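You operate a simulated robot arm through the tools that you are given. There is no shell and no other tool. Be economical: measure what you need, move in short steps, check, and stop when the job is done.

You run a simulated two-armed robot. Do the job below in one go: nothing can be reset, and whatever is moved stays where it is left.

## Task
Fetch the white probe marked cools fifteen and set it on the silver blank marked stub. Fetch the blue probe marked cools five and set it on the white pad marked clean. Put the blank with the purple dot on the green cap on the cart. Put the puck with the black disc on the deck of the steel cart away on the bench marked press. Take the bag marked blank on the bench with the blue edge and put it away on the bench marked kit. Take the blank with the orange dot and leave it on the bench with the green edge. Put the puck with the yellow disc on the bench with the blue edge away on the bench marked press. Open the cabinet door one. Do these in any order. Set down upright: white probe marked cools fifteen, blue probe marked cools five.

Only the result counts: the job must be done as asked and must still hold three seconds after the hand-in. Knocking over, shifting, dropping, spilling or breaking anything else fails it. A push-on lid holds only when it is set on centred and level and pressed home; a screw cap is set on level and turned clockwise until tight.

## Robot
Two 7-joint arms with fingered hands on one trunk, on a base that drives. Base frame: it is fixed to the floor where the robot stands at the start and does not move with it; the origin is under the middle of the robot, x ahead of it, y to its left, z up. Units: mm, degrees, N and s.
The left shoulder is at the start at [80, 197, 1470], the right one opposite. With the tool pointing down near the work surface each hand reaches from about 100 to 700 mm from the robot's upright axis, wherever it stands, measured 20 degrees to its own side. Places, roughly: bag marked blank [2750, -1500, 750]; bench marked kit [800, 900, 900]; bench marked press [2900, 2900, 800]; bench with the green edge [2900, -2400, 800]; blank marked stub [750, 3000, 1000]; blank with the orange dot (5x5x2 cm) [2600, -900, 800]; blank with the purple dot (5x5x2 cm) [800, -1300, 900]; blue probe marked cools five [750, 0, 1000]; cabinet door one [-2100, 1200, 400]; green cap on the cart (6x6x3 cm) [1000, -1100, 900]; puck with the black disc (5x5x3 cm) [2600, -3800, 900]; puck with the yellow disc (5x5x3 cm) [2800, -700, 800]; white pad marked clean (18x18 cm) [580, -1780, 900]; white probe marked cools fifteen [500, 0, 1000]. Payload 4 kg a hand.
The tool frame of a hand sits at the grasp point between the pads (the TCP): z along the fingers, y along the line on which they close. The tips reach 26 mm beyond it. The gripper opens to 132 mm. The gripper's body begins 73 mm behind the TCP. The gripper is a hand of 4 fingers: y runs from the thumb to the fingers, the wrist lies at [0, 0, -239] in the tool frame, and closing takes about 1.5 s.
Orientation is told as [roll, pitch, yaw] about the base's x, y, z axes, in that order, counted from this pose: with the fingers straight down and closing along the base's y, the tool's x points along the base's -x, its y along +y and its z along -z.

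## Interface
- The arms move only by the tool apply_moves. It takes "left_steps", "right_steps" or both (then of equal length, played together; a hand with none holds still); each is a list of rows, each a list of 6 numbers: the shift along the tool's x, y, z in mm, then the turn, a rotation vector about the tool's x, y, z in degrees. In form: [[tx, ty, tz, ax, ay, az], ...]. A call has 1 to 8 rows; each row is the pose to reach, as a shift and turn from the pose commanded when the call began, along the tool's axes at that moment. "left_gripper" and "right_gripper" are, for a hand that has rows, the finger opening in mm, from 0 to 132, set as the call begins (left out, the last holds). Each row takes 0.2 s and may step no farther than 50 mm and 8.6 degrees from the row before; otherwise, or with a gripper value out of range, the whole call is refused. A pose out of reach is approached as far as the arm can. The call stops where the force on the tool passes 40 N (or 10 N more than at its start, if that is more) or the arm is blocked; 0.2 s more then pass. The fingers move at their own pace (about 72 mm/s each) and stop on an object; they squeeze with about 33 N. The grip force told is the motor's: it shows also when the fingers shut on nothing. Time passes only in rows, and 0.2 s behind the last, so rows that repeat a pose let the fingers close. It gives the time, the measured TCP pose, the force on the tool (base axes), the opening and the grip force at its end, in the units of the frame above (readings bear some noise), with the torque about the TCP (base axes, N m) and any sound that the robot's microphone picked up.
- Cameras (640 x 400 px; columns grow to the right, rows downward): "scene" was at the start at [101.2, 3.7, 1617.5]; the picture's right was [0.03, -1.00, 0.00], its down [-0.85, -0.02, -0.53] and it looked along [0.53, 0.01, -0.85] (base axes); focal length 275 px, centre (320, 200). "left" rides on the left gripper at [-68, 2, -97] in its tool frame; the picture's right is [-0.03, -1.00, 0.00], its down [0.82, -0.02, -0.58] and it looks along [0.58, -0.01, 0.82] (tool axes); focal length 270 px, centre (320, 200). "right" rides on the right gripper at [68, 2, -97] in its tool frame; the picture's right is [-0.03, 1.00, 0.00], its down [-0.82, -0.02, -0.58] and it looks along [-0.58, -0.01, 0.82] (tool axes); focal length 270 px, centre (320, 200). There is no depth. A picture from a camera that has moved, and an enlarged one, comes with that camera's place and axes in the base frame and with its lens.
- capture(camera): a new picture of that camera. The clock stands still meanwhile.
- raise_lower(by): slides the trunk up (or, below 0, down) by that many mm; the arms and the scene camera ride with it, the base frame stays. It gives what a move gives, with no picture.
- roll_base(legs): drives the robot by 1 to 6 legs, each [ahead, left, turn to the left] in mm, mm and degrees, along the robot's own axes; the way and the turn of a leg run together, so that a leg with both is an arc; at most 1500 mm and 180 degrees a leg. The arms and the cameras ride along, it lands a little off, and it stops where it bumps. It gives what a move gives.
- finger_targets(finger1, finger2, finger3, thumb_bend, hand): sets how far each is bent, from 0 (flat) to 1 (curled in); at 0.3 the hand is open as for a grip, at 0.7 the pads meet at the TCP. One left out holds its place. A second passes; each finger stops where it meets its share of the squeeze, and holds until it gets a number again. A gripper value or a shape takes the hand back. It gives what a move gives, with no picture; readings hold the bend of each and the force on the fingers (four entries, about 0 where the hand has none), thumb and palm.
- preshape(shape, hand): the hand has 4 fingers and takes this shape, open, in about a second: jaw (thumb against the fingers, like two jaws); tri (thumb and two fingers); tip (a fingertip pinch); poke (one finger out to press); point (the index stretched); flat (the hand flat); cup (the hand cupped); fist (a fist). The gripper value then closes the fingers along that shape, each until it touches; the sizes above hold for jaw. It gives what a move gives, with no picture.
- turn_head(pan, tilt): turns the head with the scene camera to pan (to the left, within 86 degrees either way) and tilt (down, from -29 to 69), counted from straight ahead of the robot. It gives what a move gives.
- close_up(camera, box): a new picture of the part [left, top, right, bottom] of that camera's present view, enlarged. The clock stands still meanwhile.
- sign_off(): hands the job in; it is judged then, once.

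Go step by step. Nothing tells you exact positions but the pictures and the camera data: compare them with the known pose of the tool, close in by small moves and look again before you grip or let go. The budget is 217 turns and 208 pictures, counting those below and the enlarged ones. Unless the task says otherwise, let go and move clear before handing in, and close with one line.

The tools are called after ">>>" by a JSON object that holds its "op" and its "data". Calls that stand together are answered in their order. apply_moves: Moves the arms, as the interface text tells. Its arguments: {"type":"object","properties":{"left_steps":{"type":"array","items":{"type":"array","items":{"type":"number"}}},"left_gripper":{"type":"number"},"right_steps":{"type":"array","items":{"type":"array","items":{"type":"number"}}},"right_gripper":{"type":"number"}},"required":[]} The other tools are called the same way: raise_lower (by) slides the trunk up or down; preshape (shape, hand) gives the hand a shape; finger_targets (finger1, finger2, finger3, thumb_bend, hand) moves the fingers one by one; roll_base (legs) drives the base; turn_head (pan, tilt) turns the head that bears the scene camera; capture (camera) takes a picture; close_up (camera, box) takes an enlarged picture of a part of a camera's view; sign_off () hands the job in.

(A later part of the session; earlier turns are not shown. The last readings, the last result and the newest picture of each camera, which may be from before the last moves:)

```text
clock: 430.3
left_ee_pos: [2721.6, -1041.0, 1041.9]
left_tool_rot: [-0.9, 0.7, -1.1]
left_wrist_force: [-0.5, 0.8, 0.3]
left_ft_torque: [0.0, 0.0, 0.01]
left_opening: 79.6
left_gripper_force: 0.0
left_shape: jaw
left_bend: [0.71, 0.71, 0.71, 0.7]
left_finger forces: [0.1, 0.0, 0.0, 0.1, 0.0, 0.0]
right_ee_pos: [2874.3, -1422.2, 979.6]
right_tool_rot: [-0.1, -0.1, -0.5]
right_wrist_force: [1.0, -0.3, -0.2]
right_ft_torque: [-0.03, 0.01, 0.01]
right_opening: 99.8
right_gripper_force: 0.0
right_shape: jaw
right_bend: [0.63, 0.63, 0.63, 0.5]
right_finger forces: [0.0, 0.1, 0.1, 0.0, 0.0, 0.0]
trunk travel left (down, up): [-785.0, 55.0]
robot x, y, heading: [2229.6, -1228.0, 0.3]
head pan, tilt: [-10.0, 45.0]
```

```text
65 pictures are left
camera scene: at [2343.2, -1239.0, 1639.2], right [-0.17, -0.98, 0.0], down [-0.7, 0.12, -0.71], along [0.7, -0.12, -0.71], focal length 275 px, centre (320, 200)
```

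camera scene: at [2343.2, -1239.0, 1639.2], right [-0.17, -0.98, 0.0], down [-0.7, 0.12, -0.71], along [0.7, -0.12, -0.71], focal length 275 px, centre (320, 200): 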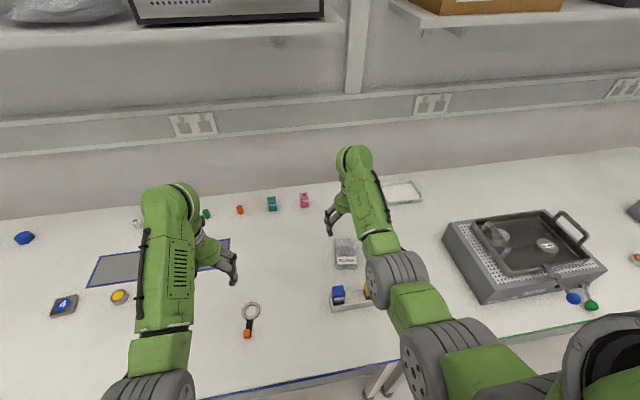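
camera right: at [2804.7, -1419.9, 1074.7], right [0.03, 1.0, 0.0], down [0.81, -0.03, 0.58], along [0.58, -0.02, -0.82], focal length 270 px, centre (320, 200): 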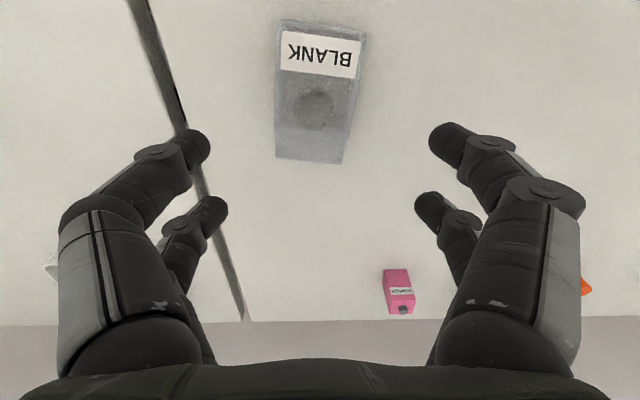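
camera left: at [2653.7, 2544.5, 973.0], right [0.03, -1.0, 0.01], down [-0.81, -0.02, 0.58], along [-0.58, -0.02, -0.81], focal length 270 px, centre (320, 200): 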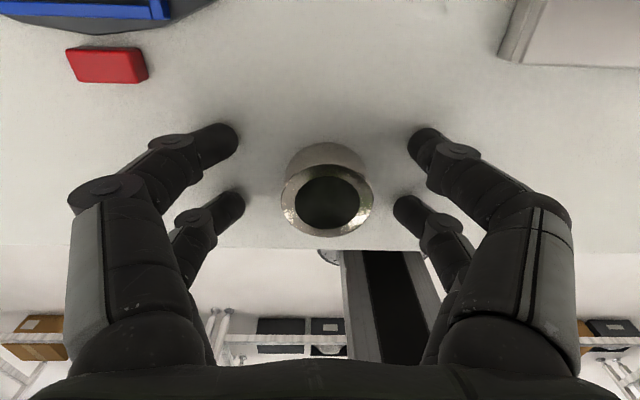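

Bag centred near (2870, -1425). Descend toward it and check.

>>> {"op": "apply_moves", "data": {"right_steps": [[2, -1, 35, 0, 0, 0], [4, -3, 70, 0, 0, 0], [4, -3, 105, 0, 0, 0], [4, -3, 105, 0, 0, 0]]}}

>>> {"op": "capture", "data": {"camera": "right"}}

```text
clock: 431.3
left_ee_pos: [2720.5, -1040.0, 1042.2]
left_tool_rot: [-0.9, 0.6, -1.1]
left_wrist_force: [-0.5, -0.2, -0.6]
left_ft_torque: [0.03, 0.01, -0.01]
left_opening: 80.0
left_gripper_force: 0.0
left_shape: jaw
left_bend: [0.71, 0.71, 0.71, 0.7]
left_finger forces: [0.0, 0.0, 0.0, 0.0, 0.1, 0.0]
right_ee_pos: [2868.5, -1426.7, 874.4]
right_tool_rot: [-0.1, -0.2, -0.3]
right_wrist_force: [-0.2, -0.6, 0.4]
right_ft_torque: [0.02, -0.01, 0.0]
right_opening: 100.0
right_gripper_force: 0.0
right_shape: jaw
right_bend: [0.63, 0.63, 0.63, 0.5]
right_finger forces: [0.1, 0.1, 0.1, 0.0, 0.0, 0.1]
trunk travel left (down, up): [-785.0, 55.0]
robot x, y, heading: [2231.5, -1226.3, 0.3]
head pan, tilt: [-10.0, 45.0]
```

```text
64 pictures are left
camera right: at [2799.9, -1424.3, 970.5], right [0.03, 1.0, 0.0], down [0.81, -0.02, 0.58], along [0.58, -0.02, -0.82], focal length 270 px, centre (320, 200)
```

right: 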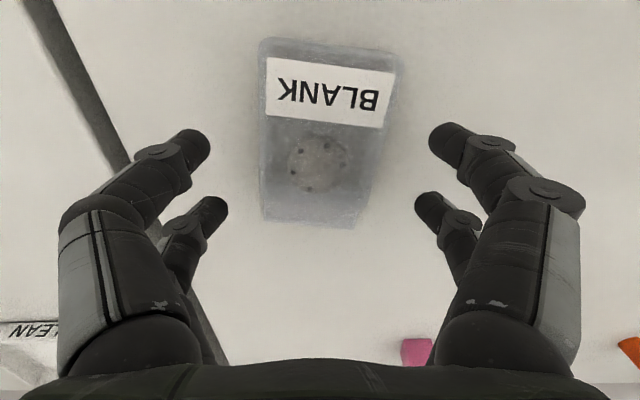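

Good. Lower to about 833, shift a little toward the label end, and grip.

>>> {"op": "apply_moves", "data": {"right_steps": [[4, 1, 15, 0, 0, 0], [8, 2, 28, 0, 0, 0], [8, 2, 36, 0, 0, 0], [8, 2, 41, 0, 0, 0]]}}

>>> {"op": "apply_moves", "data": {"right_steps": [[0, 0, 0, 0, 0, 0], [0, 0, 0, 0, 0, 0], [0, 0, 0, 0, 0, 0], [0, 0, 0, 0, 0, 0], [0, 0, 0, 0, 0, 0], [0, 0, 0, 0, 0, 0], [0, 0, 0, 0, 0, 0]], "right_gripper": 0}}

>>> {"op": "capture", "data": {"camera": "right"}}

```text
clock: 432.3
left_ee_pos: [2722.1, -1040.0, 1042.5]
left_tool_rot: [-0.9, 0.7, -1.1]
left_wrist_force: [0.1, -0.1, 0.0]
left_ft_torque: [0.01, -0.01, 0.02]
left_opening: 79.7
left_gripper_force: 0.0
left_shape: jaw
left_bend: [0.71, 0.71, 0.71, 0.7]
left_finger forces: [0.0, 0.1, 0.1, 0.1, 0.1, 0.0]
right_ee_pos: [2860.0, -1424.6, 833.4]
right_tool_rot: [-0.1, -0.1, -0.3]
right_wrist_force: [0.8, -0.5, -0.5]
right_ft_torque: [0.01, -0.01, 0.02]
right_opening: 99.8
right_gripper_force: 0.1
right_shape: jaw
right_bend: [0.63, 0.63, 0.63, 0.5]
right_finger forces: [0.0, 0.0, 0.1, 0.0, 0.0, 0.1]
trunk travel left (down, up): [-785.0, 55.0]
robot x, y, heading: [2231.7, -1224.3, -0.1]
head pan, tilt: [-10.0, 45.0]
```

```text
clock: 433.9
left_ee_pos: [2722.2, -1039.0, 1042.8]
left_tool_rot: [-0.9, 0.8, -1.1]
left_wrist_force: [-0.1, 0.2, -0.8]
left_ft_torque: [0.01, 0.01, 0.0]
left_opening: 79.7
left_gripper_force: 0.0
left_shape: jaw
left_bend: [0.71, 0.71, 0.71, 0.7]
left_finger forces: [0.0, 0.1, 0.1, 0.0, 0.1, 0.0]
right_ee_pos: [2861.1, -1423.8, 833.3]
right_tool_rot: [-0.1, -0.1, -0.3]
right_wrist_force: [-0.8, -0.5, 0.5]
right_ft_torque: [-0.02, 0.02, -0.03]
right_opening: 66.0
right_gripper_force: 33.2
right_shape: jaw
right_bend: [0.72, 0.73, 0.72, 0.7]
right_finger forces: [29.5, 29.8, 29.4, 0.1, 30.1, 0.0]
trunk travel left (down, up): [-785.0, 55.0]
robot x, y, heading: [2225.3, -1225.6, 0.4]
head pan, tilt: [-10.0, 45.0]
```

```text
63 pictures are left
camera right: at [2791.7, -1421.9, 928.7], right [0.03, 1.0, 0.0], down [0.82, -0.02, 0.58], along [0.58, -0.02, -0.82], focal length 270 px, centre (320, 200)
```

right: 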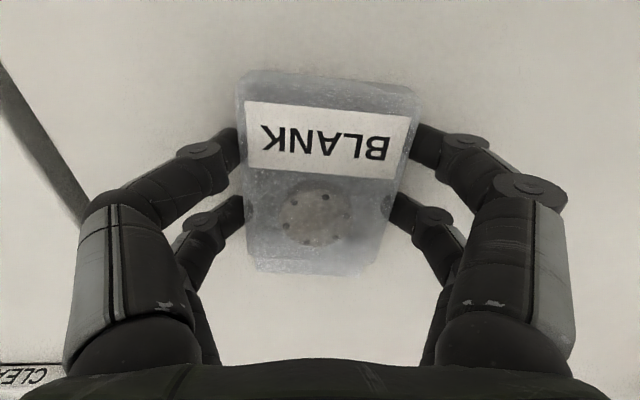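

Firm grip on the bag. Lift and retract.

>>> {"op": "apply_moves", "data": {"right_steps": [[0, 0, -40, 0, 0, 0], [0, 0, -80, 0, 0, 0], [0, 0, -120, 0, 0, 0], [0, 0, -165, 0, 0, 0], [30, 5, -200, 0, 0, 0], [65, 10, -225, 0, 0, 0], [105, 15, -240, 0, 0, 0], [145, 20, -245, 0, 0, 0]]}}

>>> {"op": "capture", "data": {"camera": "right"}}

>>> {"op": "close_up", "data": {"camera": "scene", "box": [0, 200, 240, 340]}}

```text
clock: 435.7
left_ee_pos: [2719.6, -1039.6, 1043.6]
left_tool_rot: [-0.9, 0.5, -1.1]
left_wrist_force: [0.0, -0.5, 0.2]
left_ft_torque: [0.02, 0.01, 0.02]
left_opening: 79.7
left_gripper_force: 0.1
left_shape: jaw
left_bend: [0.71, 0.71, 0.71, 0.7]
left_finger forces: [0.1, 0.0, 0.1, 0.1, 0.0, 0.0]
right_ee_pos: [2714.8, -1402.4, 1078.2]
right_tool_rot: [-0.1, -0.1, -0.3]
right_wrist_force: [-0.9, 0.2, -0.8]
right_ft_torque: [-0.01, -0.01, -0.01]
right_opening: 65.6
right_gripper_force: 32.9
right_shape: jaw
right_bend: [0.72, 0.73, 0.72, 0.7]
right_finger forces: [29.6, 30.1, 29.4, 0.0, 30.3, 0.0]
trunk travel left (down, up): [-785.0, 55.0]
robot x, y, heading: [2227.4, -1227.5, 0.1]
head pan, tilt: [-10.0, 45.0]
```

```text
62 pictures are left
camera right: at [2645.4, -1399.9, 1173.9], right [0.03, 1.0, 0.0], down [0.81, -0.02, 0.58], along [0.58, -0.02, -0.81], focal length 270 px, centre (320, 200)
```

right: 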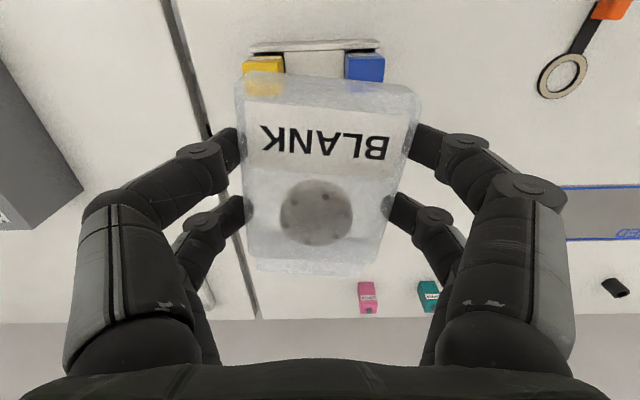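

```text
2.67 times, centred on (120, 270) of scene
camera zoom: at [2339.5, -1238.6, 1639.5], right [-0.17, -0.98, 0.0], down [-0.7, 0.12, -0.71], along [0.7, -0.12, -0.71], focal length 733 px, centre (853, 13)
```

zoom: 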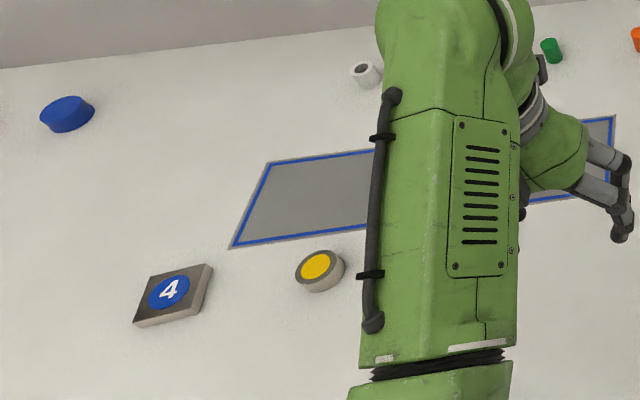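

Yellow puck near (2835, -697). Shift left for the left hand.

>>> {"op": "roll_base", "data": {"legs": [[0, 330, 0]]}}

>>> {"op": "apply_moves", "data": {"left_steps": [[-30, 3, 20, 0, 0, 0], [-60, 6, 45, 0, 0, 0], [-90, 9, 75, 0, 0, 0], [-112, 10, 105, 0, 0, 0], [-112, 10, 125, 0, 0, 0]]}}

>>> {"op": "capture", "data": {"camera": "left"}}

```text
clock: 437.9
left_ee_pos: [2724.0, -712.2, 1043.6]
left_tool_rot: [-0.7, 0.7, -1.4]
left_wrist_force: [-0.3, 0.2, 0.4]
left_ft_torque: [0.01, 0.01, -0.01]
left_opening: 79.7
left_gripper_force: 0.1
left_shape: jaw
left_bend: [0.71, 0.71, 0.71, 0.7]
left_finger forces: [0.1, 0.1, 0.1, 0.0, 0.1, 0.0]
right_ee_pos: [2715.6, -1075.2, 1076.9]
right_tool_rot: [0.1, -0.1, -0.7]
right_wrist_force: [0.1, -0.3, 0.1]
right_ft_torque: [0.01, 0.01, -0.01]
right_opening: 65.7
right_gripper_force: 32.7
right_shape: jaw
right_bend: [0.72, 0.73, 0.72, 0.7]
right_finger forces: [29.7, 30.1, 29.4, 0.1, 30.3, 0.0]
trunk travel left (down, up): [-785.0, 55.0]
robot x, y, heading: [2230.1, -896.0, -0.2]
head pan, tilt: [-10.0, 45.0]
```

```text
clock: 439.1
left_ee_pos: [2834.0, -704.4, 915.5]
left_tool_rot: [-0.9, 0.7, -1.3]
left_wrist_force: [0.1, 0.6, 0.2]
left_ft_torque: [0.0, -0.01, 0.0]
left_opening: 79.7
left_gripper_force: 0.0
left_shape: jaw
left_bend: [0.71, 0.71, 0.71, 0.7]
left_finger forces: [0.0, 0.0, 0.0, 0.0, 0.0, 0.0]
right_ee_pos: [2716.4, -1072.4, 1076.1]
right_tool_rot: [0.1, -0.1, -0.6]
right_wrist_force: [0.5, 0.1, -0.7]
right_ft_torque: [-0.05, 0.01, 0.02]
right_opening: 65.6
right_gripper_force: 33.2
right_shape: jaw
right_bend: [0.72, 0.73, 0.72, 0.7]
right_finger forces: [29.6, 30.2, 29.3, 0.0, 30.4, 0.0]
trunk travel left (down, up): [-785.0, 55.0]
robot x, y, heading: [2231.4, -897.3, -0.1]
head pan, tilt: [-10.0, 45.0]
```

```text
60 pictures are left
camera left: at [2903.2, -702.5, 1011.2], right [0.0, -1.0, 0.02], down [-0.81, 0.01, 0.59], along [-0.59, -0.01, -0.81], focal length 270 px, centre (320, 200)
```

left: 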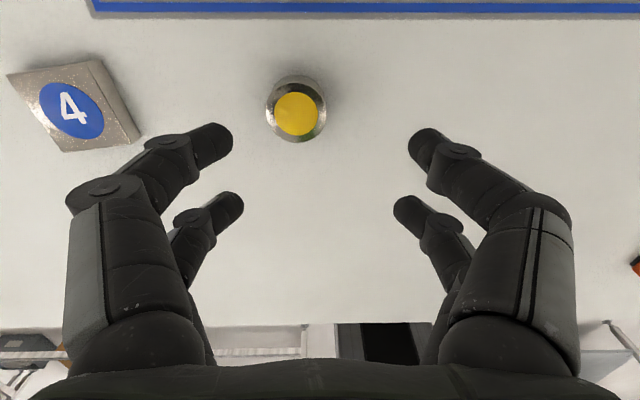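

>>> {"op": "apply_moves", "data": {"left_steps": [[-4, 8, 20, 0, 0, 0], [-9, 16, 45, 0, 0, 0], [-9, 16, 65, 0, 0, 0], [-9, 16, 76, 0, 0, 0], [-9, 16, 82, 0, 0, 0]]}}

>>> {"op": "capture", "data": {"camera": "left"}}

```text
clock: 440.2
left_ee_pos: [2841.5, -689.7, 834.5]
left_tool_rot: [-1.0, 0.7, -1.4]
left_wrist_force: [-0.3, 0.0, 1.0]
left_ft_torque: [0.0, 0.01, 0.02]
left_opening: 79.6
left_gripper_force: 0.0
left_shape: jaw
left_bend: [0.71, 0.71, 0.71, 0.7]
left_finger forces: [0.0, 0.0, 0.1, 0.0, 0.0, 0.0]
right_ee_pos: [2717.1, -1072.0, 1077.1]
right_tool_rot: [-0.1, -0.1, -0.6]
right_wrist_force: [0.0, -0.6, -1.3]
right_ft_torque: [-0.02, 0.03, 0.01]
right_opening: 65.7
right_gripper_force: 32.5
right_shape: jaw
right_bend: [0.72, 0.73, 0.72, 0.7]
right_finger forces: [29.7, 30.2, 29.3, 0.0, 30.4, 0.1]
trunk travel left (down, up): [-785.0, 55.0]
robot x, y, heading: [2232.6, -892.5, -0.1]
head pan, tilt: [-10.0, 45.0]
```

```text
59 pictures are left
camera left: at [2910.9, -687.5, 929.2], right [0.0, -1.0, 0.02], down [-0.81, 0.01, 0.59], along [-0.59, -0.01, -0.81], focal length 270 px, centre (320, 200)
```

left: 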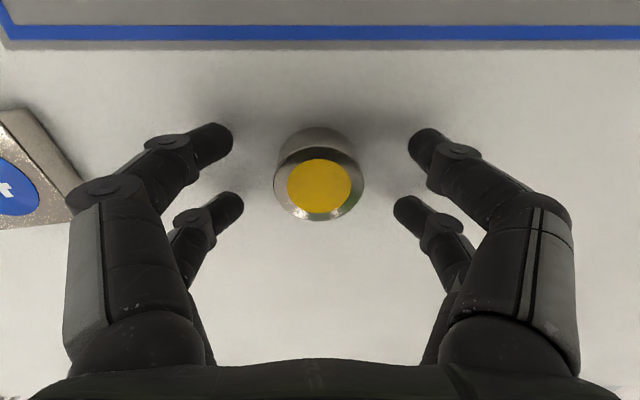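

Centred. Close and lift.

>>> {"op": "apply_moves", "data": {"left_steps": [[0, 0, 1, 0, 0, 0], [0, 0, 1, 0, 0, 0], [0, 0, 1, 0, 0, 0], [0, 0, 1, 0, 0, 0], [0, 0, 1, 0, 0, 0], [0, 0, 1, 0, 0, 0], [0, 0, 1, 0, 0, 0]], "left_gripper": 0}}

>>> {"op": "apply_moves", "data": {"left_steps": [[0, 0, -35, 0, 0, 0], [0, 0, -75, 0, 0, 0], [0, 0, -115, 0, 0, 0], [0, 0, -155, 0, 0, 0], [30, 0, -190, 0, 0, 0], [65, 0, -215, 0, 0, 0], [105, 0, -230, 0, 0, 0]]}}

>>> {"op": "capture", "data": {"camera": "left"}}

```text
clock: 441.9
left_ee_pos: [2840.9, -689.6, 832.7]
left_tool_rot: [-0.9, 0.7, -1.4]
left_wrist_force: [0.3, 0.3, -0.3]
left_ft_torque: [-0.01, 0.06, 0.0]
left_opening: 21.0
left_gripper_force: 33.1
left_shape: jaw
left_bend: [0.73, 0.73, 0.73, 0.7]
left_finger forces: [31.6, 34.1, 31.4, 0.1, 25.1, 0.0]
right_ee_pos: [2716.4, -1071.7, 1077.4]
right_tool_rot: [-0.1, -0.1, -0.6]
right_wrist_force: [-0.6, 0.1, -1.4]
right_ft_torque: [0.02, 0.02, 0.04]
right_opening: 65.4
right_gripper_force: 32.9
right_shape: jaw
right_bend: [0.72, 0.73, 0.72, 0.7]
right_finger forces: [29.5, 30.2, 29.3, 0.0, 30.4, 0.0]
trunk travel left (down, up): [-785.0, 55.0]
robot x, y, heading: [2227.4, -889.3, -0.2]
head pan, tilt: [-10.0, 45.0]
```

```text
clock: 443.4
left_ee_pos: [2737.4, -684.5, 1064.3]
left_tool_rot: [-0.9, 0.7, -1.4]
left_wrist_force: [0.4, 0.5, -2.0]
left_ft_torque: [0.01, -0.04, 0.01]
left_opening: 19.2
left_gripper_force: 32.8
left_shape: jaw
left_bend: [0.73, 0.73, 0.73, 0.71]
left_finger forces: [36.1, 38.1, 36.2, 0.0, 29.1, 0.1]
right_ee_pos: [2715.1, -1071.7, 1078.2]
right_tool_rot: [-0.2, -0.2, -0.6]
right_wrist_force: [1.0, -0.3, -0.9]
right_ft_torque: [-0.02, -0.01, 0.04]
right_opening: 65.7
right_gripper_force: 33.2
right_shape: jaw
right_bend: [0.72, 0.73, 0.72, 0.7]
right_finger forces: [29.6, 30.1, 29.4, 0.0, 30.4, 0.0]
trunk travel left (down, up): [-785.0, 55.0]
robot x, y, heading: [2230.9, -895.9, -0.2]
head pan, tilt: [-10.0, 45.0]
```

```text
58 pictures are left
camera left: at [2807.0, -682.5, 1159.2], right [0.0, -1.0, 0.02], down [-0.81, 0.01, 0.59], along [-0.59, -0.01, -0.81], focal length 270 px, centre (320, 200)
```

left: 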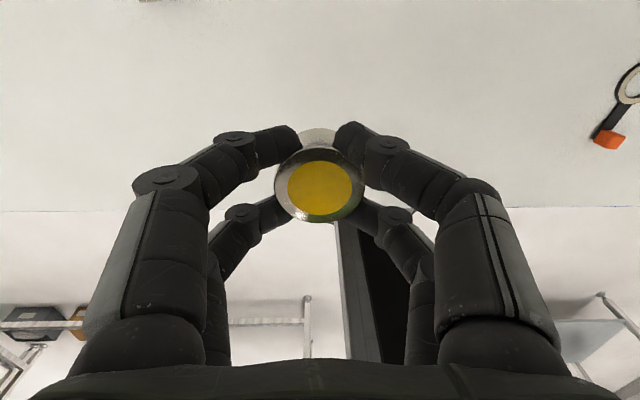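

Puck held securely. Now take the bag to the kit bench: back into the aisle, go up to y≈735, and turn to face the kit bench from behind.

>>> {"op": "roll_base", "data": {"legs": [[-430, 0, 0], [0, 1500, 0], [0, 130, 0], [0, 0, 180]]}}

>>> {"op": "turn_head", "data": {"pan": 0, "tilt": 40}}

>>> {"op": "capture", "data": {"camera": "scene"}}

```text
clock: 461.3
left_ee_pos: [1309.2, 488.6, 1062.8]
left_tool_rot: [-0.8, 0.6, 179.4]
left_wrist_force: [0.2, -0.8, -2.9]
left_ft_torque: [0.0, -0.01, -0.01]
left_opening: 19.3
left_gripper_force: 32.9
left_shape: jaw
left_bend: [0.73, 0.73, 0.73, 0.71]
left_finger forces: [34.1, 37.6, 34.1, 0.0, 29.8, 0.1]
right_ee_pos: [1326.6, 878.8, 1077.4]
right_tool_rot: [-0.2, -0.2, -179.8]
right_wrist_force: [-0.1, 0.1, -1.7]
right_ft_torque: [0.03, -0.01, 0.0]
right_opening: 65.5
right_gripper_force: 33.0
right_shape: jaw
right_bend: [0.72, 0.73, 0.72, 0.7]
right_finger forces: [29.6, 30.1, 29.4, 0.1, 30.2, 0.0]
trunk travel left (down, up): [-785.0, 55.0]
robot x, y, heading: [1814.1, 706.2, -179.2]
head pan, tilt: [-10.0, 45.0]
```

```text
clock: 462.0
left_ee_pos: [1309.1, 487.6, 1063.6]
left_tool_rot: [-0.9, 0.8, 179.4]
left_wrist_force: [-0.2, 0.7, -2.6]
left_ft_torque: [-0.03, 0.0, 0.03]
left_opening: 19.5
left_gripper_force: 33.1
left_shape: jaw
left_bend: [0.73, 0.73, 0.73, 0.71]
left_finger forces: [34.1, 37.6, 34.1, 0.0, 29.8, 0.0]
right_ee_pos: [1327.9, 877.8, 1077.2]
right_tool_rot: [-0.1, -0.1, -179.9]
right_wrist_force: [0.7, -0.4, -0.8]
right_ft_torque: [0.0, -0.03, 0.0]
right_opening: 65.3
right_gripper_force: 33.3
right_shape: jaw
right_bend: [0.72, 0.73, 0.72, 0.7]
right_finger forces: [29.4, 30.1, 29.2, 0.0, 30.2, 0.0]
trunk travel left (down, up): [-785.0, 55.0]
robot x, y, heading: [1816.9, 706.4, -179.8]
head pan, tilt: [0.0, 40.0]
```

```text
57 pictures are left
camera scene: at [1702.1, 707.0, 1646.5], right [-0.01, 1.0, 0.0], down [0.64, 0.01, -0.77], along [-0.77, -0.01, -0.64], focal length 275 px, centre (320, 200)
```

scene: 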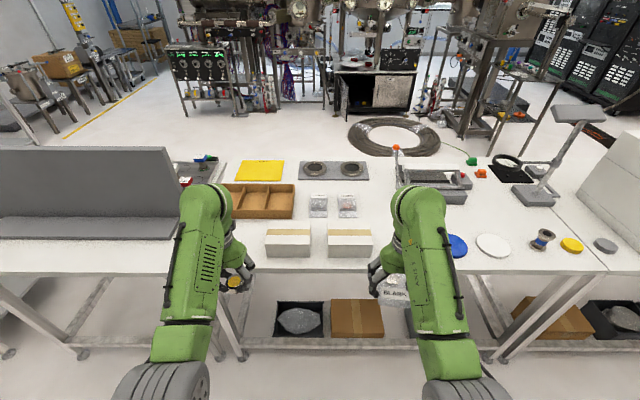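

Free spot between the bags/boxes and the coloured discs near (880, 940). Drive closer.

>>> {"op": "roll_base", "data": {"legs": [[310, 0, 0]]}}

>>> {"op": "turn_head", "data": {"pan": -12, "tilt": 50}}

>>> {"op": "capture", "data": {"camera": "scene"}}

>>> {"op": "capture", "data": {"camera": "right"}}

```text
clock: 464.0
left_ee_pos: [1010.2, 481.8, 1064.7]
left_tool_rot: [-0.9, 0.4, 179.7]
left_wrist_force: [0.4, -0.2, -2.8]
left_ft_torque: [-0.02, 0.03, -0.02]
left_opening: 19.0
left_gripper_force: 32.4
left_shape: jaw
left_bend: [0.73, 0.73, 0.73, 0.71]
left_finger forces: [34.1, 37.6, 34.1, 0.0, 29.8, 0.0]
right_ee_pos: [1025.7, 871.3, 1078.8]
right_tool_rot: [0.0, -0.2, -179.5]
right_wrist_force: [-0.4, -0.5, -0.5]
right_ft_torque: [-0.04, 0.0, 0.0]
right_opening: 65.4
right_gripper_force: 33.0
right_shape: jaw
right_bend: [0.72, 0.73, 0.72, 0.7]
right_finger forces: [29.6, 30.1, 29.2, 0.0, 30.3, 0.0]
trunk travel left (down, up): [-785.0, 55.0]
robot x, y, heading: [1514.5, 703.6, -179.3]
head pan, tilt: [0.0, 40.0]
```

```text
clock: 464.8
left_ee_pos: [1007.5, 482.2, 1062.9]
left_tool_rot: [-1.0, 0.7, 179.8]
left_wrist_force: [-0.5, 0.0, -2.6]
left_ft_torque: [0.01, -0.04, 0.01]
left_opening: 19.3
left_gripper_force: 33.1
left_shape: jaw
left_bend: [0.73, 0.73, 0.73, 0.71]
left_finger forces: [34.2, 37.6, 34.1, 0.0, 29.8, 0.0]
right_ee_pos: [1025.1, 871.4, 1077.4]
right_tool_rot: [-0.1, -0.1, -179.5]
right_wrist_force: [0.6, 0.5, -1.6]
right_ft_torque: [-0.03, 0.0, 0.0]
right_opening: 65.5
right_gripper_force: 33.1
right_shape: jaw
right_bend: [0.72, 0.73, 0.72, 0.7]
right_finger forces: [29.5, 30.0, 29.2, 0.0, 30.2, 0.0]
trunk travel left (down, up): [-785.0, 55.0]
robot x, y, heading: [1513.4, 699.6, -179.3]
head pan, tilt: [-12.0, 50.0]
```

```text
56 pictures are left
camera scene: at [1409.8, 718.8, 1632.4], right [0.19, 0.98, 0.0], down [0.75, -0.15, -0.64], along [-0.63, 0.12, -0.77], focal length 275 px, centre (320, 200)
```

scene: 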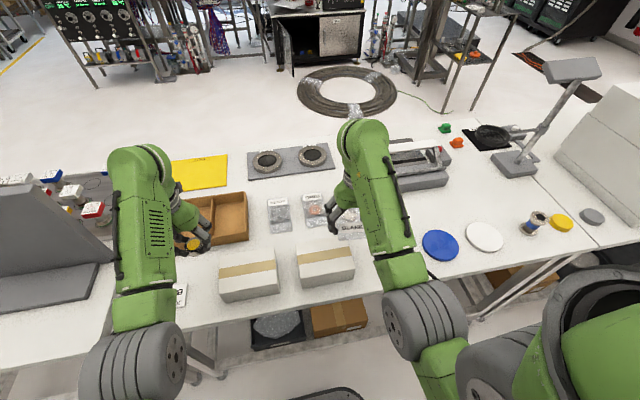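

```text
55 pictures are left
camera right: at [1092.9, 871.1, 1172.8], right [-0.02, -1.0, 0.0], down [-0.82, 0.01, 0.58], along [-0.58, 0.01, -0.82], focal length 270 px, centre (320, 200)
```

right: 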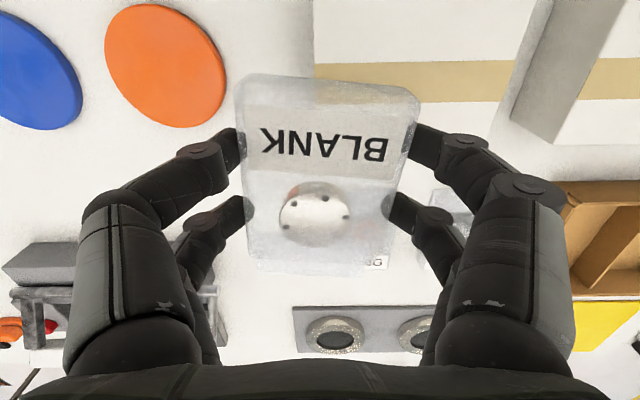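

Clear spot at (890, 945). Move over it and lower to about 945.

>>> {"op": "apply_moves", "data": {"right_steps": [[-34, -19, 5, 0, 0, 0], [-68, -38, 10, 0, 0, 0], [-102, -56, 15, 0, 0, 0], [-136, -74, 20, 0, 0, 0], [-136, -74, 60, 0, 0, 0], [-136, -74, 100, 0, 0, 0], [-136, -74, 130, 0, 0, 0], [-136, -74, 130, 0, 0, 0]]}}

>>> {"op": "capture", "data": {"camera": "right"}}

>>> {"op": "capture", "data": {"camera": "scene"}}

```text
clock: 466.6
left_ee_pos: [1007.8, 482.8, 1063.4]
left_tool_rot: [-0.8, 0.6, 179.7]
left_wrist_force: [0.2, 0.2, -3.0]
left_ft_torque: [-0.06, -0.01, -0.02]
left_opening: 19.1
left_gripper_force: 33.1
left_shape: jaw
left_bend: [0.73, 0.73, 0.73, 0.71]
left_finger forces: [34.4, 37.6, 34.5, 0.0, 29.9, 0.0]
right_ee_pos: [888.1, 946.6, 947.3]
right_tool_rot: [0.0, -0.1, -179.5]
right_wrist_force: [-0.5, -0.6, -1.5]
right_ft_torque: [0.0, -0.01, 0.02]
right_opening: 65.4
right_gripper_force: 33.2
right_shape: jaw
right_bend: [0.72, 0.73, 0.72, 0.7]
right_finger forces: [29.4, 30.4, 29.4, 0.0, 30.5, 0.1]
trunk travel left (down, up): [-785.0, 55.0]
robot x, y, heading: [1516.5, 702.1, -179.2]
head pan, tilt: [-12.0, 50.0]
```

```text
54 pictures are left
camera right: at [956.0, 946.5, 1043.3], right [-0.02, -1.0, 0.0], down [-0.82, 0.01, 0.58], along [-0.58, 0.01, -0.82], focal length 270 px, centre (320, 200)
```

right: 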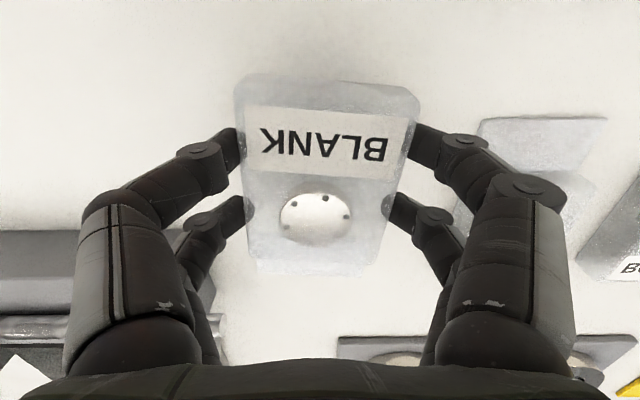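

```text
53 pictures are left
camera scene: at [1409.0, 718.9, 1632.3], right [0.19, 0.98, 0.0], down [0.75, -0.15, -0.64], along [-0.63, 0.12, -0.77], focal length 275 px, centre (320, 200)
```

scene: 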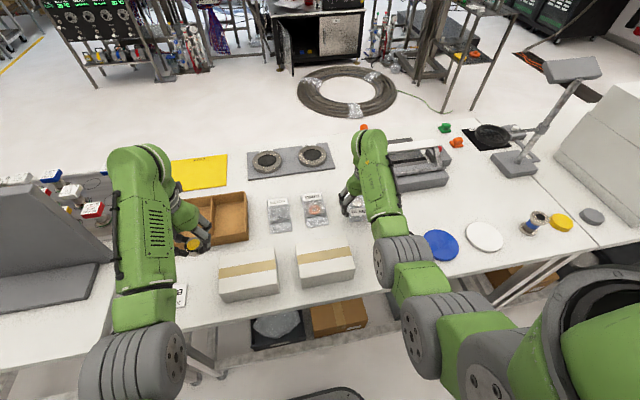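

Slight shift away from the grey tray, and lower to contact.

>>> {"op": "apply_moves", "data": {"right_steps": [[6, 2, 8, 0, 0, 0], [12, 4, 16, 0, 0, 0], [12, 4, 22, 0, 0, 0], [12, 4, 26, 0, 0, 0], [12, 4, 29, 0, 0, 0], [12, 4, 32, 0, 0, 0], [12, 4, 35, 0, 0, 0]]}}

>>> {"op": "capture", "data": {"camera": "right"}}

```text
clock: 468.2
left_ee_pos: [1008.8, 482.0, 1062.9]
left_tool_rot: [-0.9, 0.7, 179.7]
left_wrist_force: [0.1, 0.1, -2.2]
left_ft_torque: [0.01, 0.04, 0.03]
left_opening: 19.2
left_gripper_force: 33.3
left_shape: jaw
left_bend: [0.73, 0.73, 0.73, 0.71]
left_finger forces: [34.3, 37.7, 34.6, 0.0, 29.9, 0.1]
right_ee_pos: [898.9, 940.9, 913.3]
right_tool_rot: [-0.1, -0.2, -179.4]
right_wrist_force: [-1.0, 0.6, 1.1]
right_ft_torque: [0.0, -0.08, -0.03]
right_opening: 65.4
right_gripper_force: 33.5
right_shape: jaw
right_bend: [0.72, 0.73, 0.72, 0.7]
right_finger forces: [29.8, 30.3, 29.8, 0.0, 30.8, 0.0]
trunk travel left (down, up): [-785.0, 55.0]
robot x, y, heading: [1515.1, 703.6, -179.2]
head pan, tilt: [-12.0, 50.0]
```

```text
52 pictures are left
camera right: at [967.1, 940.1, 1008.4], right [-0.02, -1.0, 0.0], down [-0.81, 0.01, 0.58], along [-0.58, 0.01, -0.81], focal length 270 px, centre (320, 200)
```

right: 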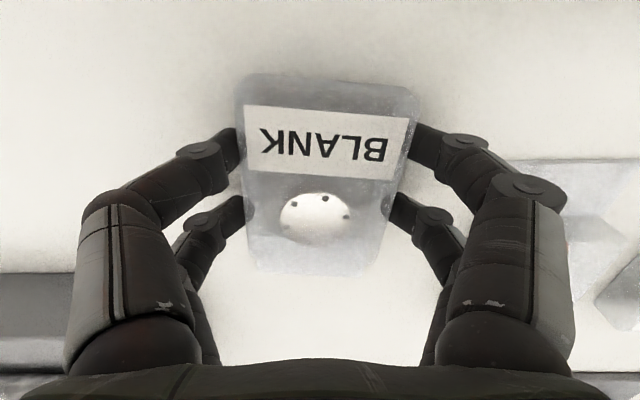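

Contact starting. Press 2 mm more, release to a modest opening, and check.

>>> {"op": "apply_moves", "data": {"right_steps": [[0, 0, 1, 0, 0, 0], [0, 0, 2, 0, 0, 0]]}}

>>> {"op": "apply_moves", "data": {"right_steps": [[0, 0, -1, 0, 0, 0], [0, 0, -1, 0, 0, 0], [0, 0, -1, 0, 0, 0], [0, 0, -1, 0, 0, 0]], "right_gripper": 92}}

>>> {"op": "capture", "data": {"camera": "right"}}

```text
clock: 468.8
left_ee_pos: [1009.6, 481.9, 1064.7]
left_tool_rot: [-0.9, 0.6, 179.7]
left_wrist_force: [-0.5, -0.1, -3.0]
left_ft_torque: [0.0, -0.03, 0.0]
left_opening: 19.3
left_gripper_force: 32.8
left_shape: jaw
left_bend: [0.73, 0.73, 0.73, 0.71]
left_finger forces: [34.3, 37.7, 34.5, 0.0, 29.8, 0.1]
right_ee_pos: [898.2, 940.3, 913.3]
right_tool_rot: [-0.1, -0.4, -179.5]
right_wrist_force: [-3.1, 1.0, 13.6]
right_ft_torque: [0.05, -0.01, -0.02]
right_opening: 65.5
right_gripper_force: 33.0
right_shape: jaw
right_bend: [0.72, 0.73, 0.72, 0.7]
right_finger forces: [30.5, 30.9, 30.2, 0.0, 32.1, 0.0]
trunk travel left (down, up): [-785.0, 55.0]
robot x, y, heading: [1512.1, 705.5, -179.2]
head pan, tilt: [-12.0, 50.0]
```

```text
clock: 469.8
left_ee_pos: [1008.4, 482.2, 1062.0]
left_tool_rot: [-0.9, 0.7, 179.8]
left_wrist_force: [-0.2, 0.2, -2.3]
left_ft_torque: [-0.02, -0.01, 0.02]
left_opening: 19.4
left_gripper_force: 33.5
left_shape: jaw
left_bend: [0.73, 0.73, 0.73, 0.71]
left_finger forces: [34.4, 37.7, 34.5, 0.1, 29.9, 0.0]
right_ee_pos: [899.8, 940.9, 911.2]
right_tool_rot: [-0.1, 0.1, -179.5]
right_wrist_force: [0.3, -0.1, 0.1]
right_ft_torque: [-0.01, 0.04, 0.02]
right_opening: 91.5
right_gripper_force: 0.1
right_shape: jaw
right_bend: [0.68, 0.68, 0.68, 0.58]
right_finger forces: [0.0, 0.1, 0.0, 0.0, 0.0, 0.0]
trunk travel left (down, up): [-785.0, 55.0]
robot x, y, heading: [1513.1, 699.5, -179.2]
head pan, tilt: [-12.0, 50.0]
```

```text
51 pictures are left
camera right: at [968.2, 940.1, 1006.6], right [-0.02, -1.0, 0.0], down [-0.82, 0.01, 0.58], along [-0.58, 0.01, -0.82], focal length 270 px, centre (320, 200)
```

right: 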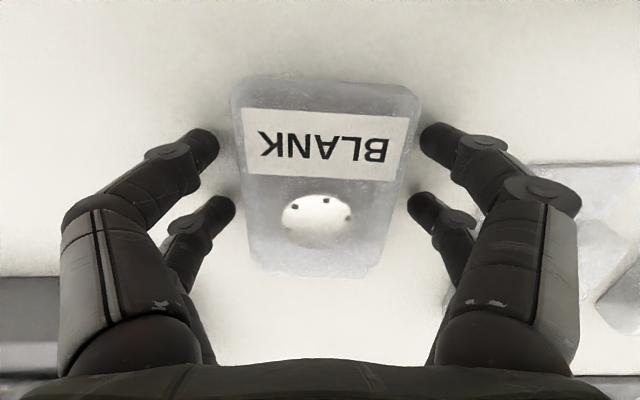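

Bag is set down on the kit bench. Lift off, then take the yellow puck to the press bench.

>>> {"op": "apply_moves", "data": {"right_steps": [[0, 0, -40, 0, 0, 0], [0, 0, -80, 0, 0, 0], [0, 0, -120, 0, 0, 0], [25, 5, -160, 0, 0, 0], [65, 15, -165, 0, 0, 0], [105, 30, -165, 0, 0, 0], [140, 45, -165, 0, 0, 0]]}}

>>> {"op": "close_up", "data": {"camera": "scene", "box": [240, 150, 480, 310]}}

>>> {"op": "roll_base", "data": {"legs": [[-280, 0, 0], [0, 0, 180], [0, 1500, 0]]}}

>>> {"op": "turn_head", "data": {"pan": 0, "tilt": 40}}

>>> {"op": "capture", "data": {"camera": "scene"}}

```text
clock: 471.4
left_ee_pos: [1008.8, 482.2, 1064.0]
left_tool_rot: [-0.9, 0.7, 179.7]
left_wrist_force: [-0.2, -1.0, -1.8]
left_ft_torque: [0.0, 0.04, 0.02]
left_opening: 18.9
left_gripper_force: 32.6
left_shape: jaw
left_bend: [0.73, 0.73, 0.73, 0.71]
left_finger forces: [34.4, 37.6, 34.9, 0.0, 30.0, 0.0]
right_ee_pos: [1040.3, 895.4, 1077.6]
right_tool_rot: [0.0, -0.2, -179.5]
right_wrist_force: [-0.3, -0.3, -0.1]
right_ft_torque: [0.02, 0.04, -0.01]
right_opening: 91.6
right_gripper_force: 0.0
right_shape: jaw
right_bend: [0.68, 0.68, 0.68, 0.58]
right_finger forces: [0.0, 0.0, 0.0, 0.0, 0.0, 0.1]
trunk travel left (down, up): [-785.0, 55.0]
robot x, y, heading: [1511.2, 702.0, -179.0]
head pan, tilt: [-12.0, 50.0]
```

```text
2.50 times, centred on (360, 230) of scene
camera zoom: at [1411.2, 718.3, 1632.5], right [0.19, 0.98, 0.0], down [0.75, -0.15, -0.64], along [-0.63, 0.12, -0.77], focal length 688 px, centre (220, 125)
```

zoom: 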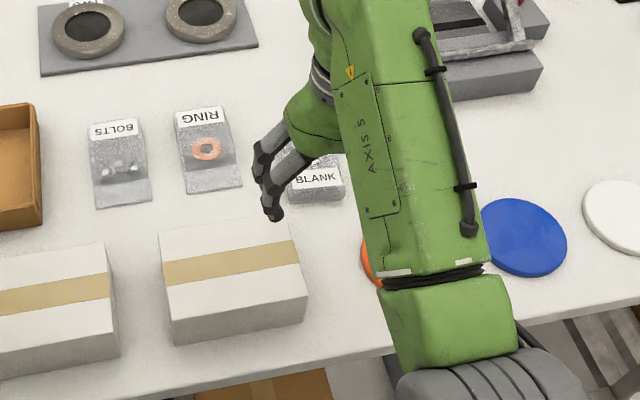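

```text
clock: 487.8
left_ee_pos: [2227.1, 2456.7, 1063.8]
left_tool_rot: [-0.9, 0.7, 1.8]
left_wrist_force: [0.1, 0.3, -2.3]
left_ft_torque: [0.0, 0.0, 0.0]
left_opening: 18.8
left_gripper_force: 33.7
left_shape: jaw
left_bend: [0.73, 0.73, 0.73, 0.71]
left_finger forces: [39.7, 42.5, 34.1, 0.0, 31.4, 0.0]
right_ee_pos: [2211.5, 2041.2, 1076.0]
right_tool_rot: [0.0, -0.1, 2.5]
right_wrist_force: [0.3, 0.0, 0.5]
right_ft_torque: [-0.02, 0.0, 0.06]
right_opening: 91.7
right_gripper_force: 0.1
right_shape: jaw
right_bend: [0.68, 0.68, 0.68, 0.58]
right_finger forces: [0.0, 0.1, 0.0, 0.0, 0.0, 0.0]
trunk travel left (down, up): [-785.0, 55.0]
robot x, y, heading: [1728.4, 2220.0, 2.9]
head pan, tilt: [-12.0, 50.0]
```

```text
clock: 488.6
left_ee_pos: [2226.7, 2456.9, 1063.6]
left_tool_rot: [-1.0, 0.7, 1.8]
left_wrist_force: [0.2, 0.4, -2.8]
left_ft_torque: [0.02, 0.01, 0.03]
left_opening: 19.1
left_gripper_force: 33.3
left_shape: jaw
left_bend: [0.73, 0.73, 0.73, 0.71]
left_finger forces: [39.8, 42.4, 34.2, 0.0, 31.3, 0.0]
right_ee_pos: [2210.4, 2043.0, 1075.8]
right_tool_rot: [0.0, -0.1, 2.6]
right_wrist_force: [0.3, 0.1, 0.8]
right_ft_torque: [0.0, 0.02, 0.0]
right_opening: 91.7
right_gripper_force: 0.0
right_shape: jaw
right_bend: [0.68, 0.68, 0.68, 0.58]
right_finger forces: [0.1, 0.1, 0.0, 0.0, 0.0, 0.1]
trunk travel left (down, up): [-785.0, 55.0]
robot x, y, heading: [1728.3, 2217.8, 2.7]
head pan, tilt: [0.0, 40.0]
```

```text
49 pictures are left
camera scene: at [1847.2, 2226.3, 1646.5], right [0.05, -1.0, 0.0], down [-0.64, -0.03, -0.77], along [0.76, 0.04, -0.64], focal length 275 px, centre (320, 200)
```

scene: 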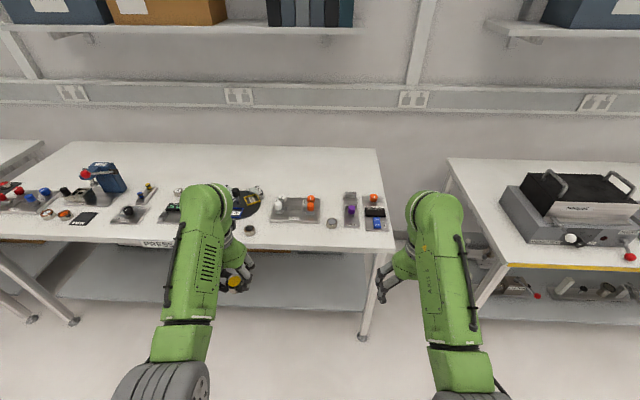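

Black puck is still in place. Move up to the press bench.

>>> {"op": "roll_base", "data": {"legs": [[0, 0, -2.8], [305, 10, 0]]}}

>>> {"op": "apply_moves", "data": {"left_steps": [[-15, -10, 0, 0, 0, 0], [-35, -20, 5, 0, 0, 0], [-45, -25, 30, 0, 0, 0], [-45, -25, 60, 0, 0, 0]]}}

>>> {"op": "capture", "data": {"camera": "scene"}}

>>> {"op": "capture", "data": {"camera": "left"}}

```text
clock: 491.0
left_ee_pos: [2539.4, 2442.5, 1065.5]
left_tool_rot: [-0.9, 0.5, -1.2]
left_wrist_force: [0.5, 0.0, -2.3]
left_ft_torque: [0.0, -0.01, 0.04]
left_opening: 19.0
left_gripper_force: 32.7
left_shape: jaw
left_bend: [0.73, 0.73, 0.73, 0.71]
left_finger forces: [39.9, 42.5, 34.1, 0.1, 31.5, 0.0]
right_ee_pos: [2503.0, 2028.9, 1076.3]
right_tool_rot: [-0.2, -0.2, -0.2]
right_wrist_force: [0.0, -0.3, -0.9]
right_ft_torque: [0.03, -0.05, 0.01]
right_opening: 91.4
right_gripper_force: 0.1
right_shape: jaw
right_bend: [0.68, 0.68, 0.68, 0.58]
right_finger forces: [0.0, 0.0, 0.0, 0.0, 0.1, 0.0]
trunk travel left (down, up): [-785.0, 55.0]
robot x, y, heading: [2035.5, 2227.7, 0.2]
head pan, tilt: [0.0, 40.0]
```

```text
clock: 492.0
left_ee_pos: [2586.1, 2417.2, 1002.8]
left_tool_rot: [-1.0, 0.8, -1.1]
left_wrist_force: [-0.4, 0.4, -2.8]
left_ft_torque: [-0.01, 0.01, 0.04]
left_opening: 18.2
left_gripper_force: 33.0
left_shape: jaw
left_bend: [0.73, 0.73, 0.73, 0.71]
left_finger forces: [41.9, 43.7, 34.9, 0.0, 34.5, 0.1]
right_ee_pos: [2506.3, 2029.7, 1076.1]
right_tool_rot: [-0.1, 0.0, -0.2]
right_wrist_force: [-0.6, 0.9, -0.1]
right_ft_torque: [-0.04, -0.01, -0.02]
right_opening: 91.9
right_gripper_force: 0.1
right_shape: jaw
right_bend: [0.68, 0.68, 0.68, 0.58]
right_finger forces: [0.0, 0.0, 0.1, 0.0, 0.1, 0.1]
trunk travel left (down, up): [-785.0, 55.0]
robot x, y, heading: [2032.2, 2229.3, 0.1]
head pan, tilt: [0.0, 40.0]
```

```text
48 pictures are left
camera scene: at [2151.3, 2232.0, 1646.5], right [0.0, -1.0, 0.0], down [-0.64, 0.0, -0.77], along [0.77, 0.0, -0.64], focal length 275 px, centre (320, 200)
```

scene: 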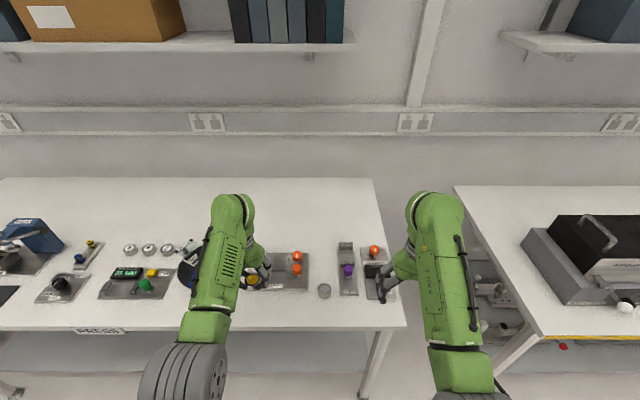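

```text
47 pictures are left
camera left: at [2655.8, 2418.0, 1098.1], right [0.01, -1.0, 0.02], down [-0.81, 0.0, 0.59], along [-0.59, -0.02, -0.81], focal length 270 px, centre (320, 200)
```

left: 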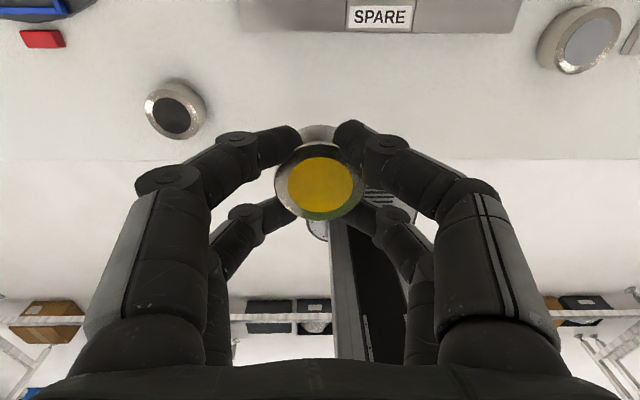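

Spot is clear. Lower in steps to contact (expected near z 883).

>>> {"op": "apply_moves", "data": {"left_steps": [[0, -4, 35, 0, 0, 0], [0, -5, 70, 0, 0, 0], [0, -5, 95, 0, 0, 0], [0, -5, 105, 0, 0, 0], [0, -5, 110, 0, 0, 0], [0, -5, 113, 0, 0, 0], [0, -5, 116, 0, 0, 0], [0, -5, 119, 0, 0, 0]]}}

>>> {"op": "capture", "data": {"camera": "left"}}

```text
clock: 493.8
left_ee_pos: [2583.6, 2408.6, 883.9]
left_tool_rot: [-0.9, 0.8, -1.1]
left_wrist_force: [0.2, -0.8, -3.0]
left_ft_torque: [0.0, 0.02, -0.01]
left_opening: 18.1
left_gripper_force: 33.1
left_shape: jaw
left_bend: [0.73, 0.73, 0.73, 0.71]
left_finger forces: [43.3, 45.5, 36.4, 0.0, 36.5, 0.1]
right_ee_pos: [2504.4, 2029.6, 1076.6]
right_tool_rot: [-0.1, -0.1, -0.3]
right_wrist_force: [0.0, -0.2, 0.5]
right_ft_torque: [-0.03, 0.01, 0.0]
right_opening: 91.9
right_gripper_force: 0.0
right_shape: jaw
right_bend: [0.68, 0.68, 0.68, 0.58]
right_finger forces: [0.0, 0.0, 0.0, 0.0, 0.0, 0.1]
trunk travel left (down, up): [-785.0, 55.0]
robot x, y, heading: [2033.6, 2230.7, -0.3]
head pan, tilt: [0.0, 40.0]
```

```text
46 pictures are left
camera left: at [2652.7, 2410.7, 978.9], right [0.01, -1.0, 0.02], down [-0.81, 0.0, 0.59], along [-0.59, -0.02, -0.81], focal length 270 px, centre (320, 200)
```

left: 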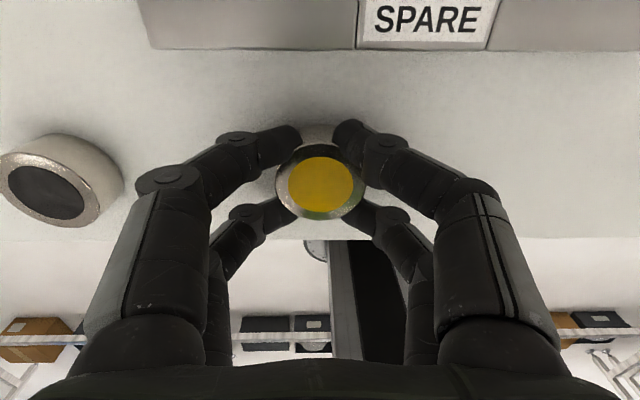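

>>> {"op": "apply_moves", "data": {"left_steps": [[0, 0, 2, 0, 0, 0], [0, 0, 4, 0, 0, 0], [0, 0, 6, 0, 0, 0], [0, 0, 7.5, 0, 0, 0], [0, 0, 9, 0, 0, 0]]}}

```text
clock: 495.0
left_ee_pos: [2583.2, 2409.3, 882.1]
left_tool_rot: [-0.8, 0.0, -1.0]
left_wrist_force: [0.5, 4.0, 35.8]
left_ft_torque: [0.33, 0.08, -0.08]
left_opening: 18.8
left_gripper_force: 33.5
left_shape: jaw
left_bend: [0.73, 0.74, 0.73, 0.71]
left_finger forces: [49.1, 52.2, 41.2, 0.0, 39.0, 0.0]
right_ee_pos: [2501.2, 2028.6, 1078.9]
right_tool_rot: [0.1, -0.3, -0.2]
right_wrist_force: [-0.8, 0.3, 0.1]
right_ft_torque: [-0.02, -0.01, -0.01]
right_opening: 91.9
right_gripper_force: 0.0
right_shape: jaw
right_bend: [0.68, 0.68, 0.68, 0.58]
right_finger forces: [0.0, 0.0, 0.0, 0.0, 0.0, 0.0]
trunk travel left (down, up): [-785.0, 55.0]
robot x, y, heading: [2030.5, 2228.0, -0.1]
head pan, tilt: [0.0, 40.0]
```

Firm contact. Ease up and release.

>>> {"op": "apply_moves", "data": {"left_steps": [[0, 0, -4, 0, 0, 0], [0, 0, -5, 0, 0, 0], [0, 0, -5, 0, 0, 0]]}}

>>> {"op": "apply_moves", "data": {"left_steps": [[0, 0, 0, 0, 0, 0], [0, 0, 0, 0, 0, 0], [0, 0, 0, 0, 0, 0], [0, 0, 0, 0, 0, 0], [0, 0, 0, 0, 0, 0]], "left_gripper": 78}}

>>> {"op": "capture", "data": {"camera": "left"}}

```text
clock: 495.8
left_ee_pos: [2582.1, 2408.1, 881.7]
left_tool_rot: [-0.9, 0.6, -1.2]
left_wrist_force: [7.5, 3.3, 21.8]
left_ft_torque: [0.27, -0.24, -0.06]
left_opening: 18.7
left_gripper_force: 33.0
left_shape: jaw
left_bend: [0.73, 0.74, 0.73, 0.71]
left_finger forces: [50.9, 49.5, 38.6, 0.1, 39.4, 0.1]
right_ee_pos: [2503.5, 2028.9, 1075.8]
right_tool_rot: [-0.1, -0.2, -0.3]
right_wrist_force: [-0.1, -0.6, -0.1]
right_ft_torque: [0.0, -0.04, 0.0]
right_opening: 91.8
right_gripper_force: 0.0
right_shape: jaw
right_bend: [0.68, 0.68, 0.68, 0.58]
right_finger forces: [0.0, 0.0, 0.1, 0.0, 0.1, 0.0]
trunk travel left (down, up): [-785.0, 55.0]
robot x, y, heading: [2034.6, 2225.1, 0.2]
head pan, tilt: [0.0, 40.0]
```

```text
clock: 497.0
left_ee_pos: [2582.5, 2407.7, 880.7]
left_tool_rot: [-0.9, 0.7, -1.0]
left_wrist_force: [0.6, 0.4, 0.2]
left_ft_torque: [0.03, 0.0, -0.05]
left_opening: 77.2
left_gripper_force: 0.1
left_shape: jaw
left_bend: [0.71, 0.71, 0.71, 0.7]
left_finger forces: [0.0, 0.0, 0.1, 0.1, 0.0, 0.0]
right_ee_pos: [2504.8, 2029.2, 1076.4]
right_tool_rot: [-0.1, 0.0, -0.3]
right_wrist_force: [0.8, 0.5, 0.3]
right_ft_torque: [0.03, 0.02, 0.01]
right_opening: 91.6
right_gripper_force: 0.0
right_shape: jaw
right_bend: [0.68, 0.68, 0.68, 0.58]
right_finger forces: [0.0, 0.1, 0.0, 0.0, 0.0, 0.1]
trunk travel left (down, up): [-785.0, 55.0]
robot x, y, heading: [2032.7, 2230.9, -0.3]
head pan, tilt: [0.0, 40.0]
```

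```text
45 pictures are left
camera left: at [2651.7, 2410.1, 975.3], right [0.01, -1.0, 0.02], down [-0.81, 0.0, 0.59], along [-0.59, -0.02, -0.81], focal length 270 px, centre (320, 200)
```

left: 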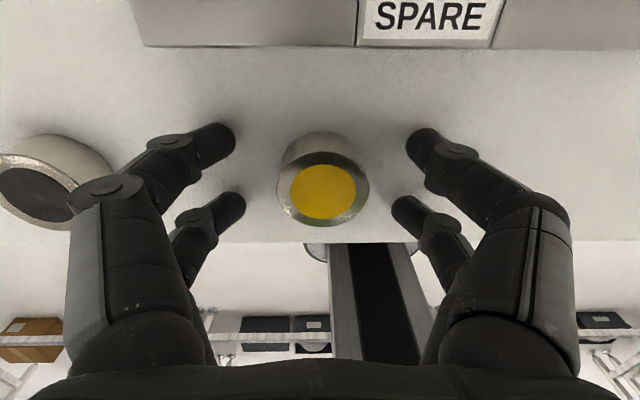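

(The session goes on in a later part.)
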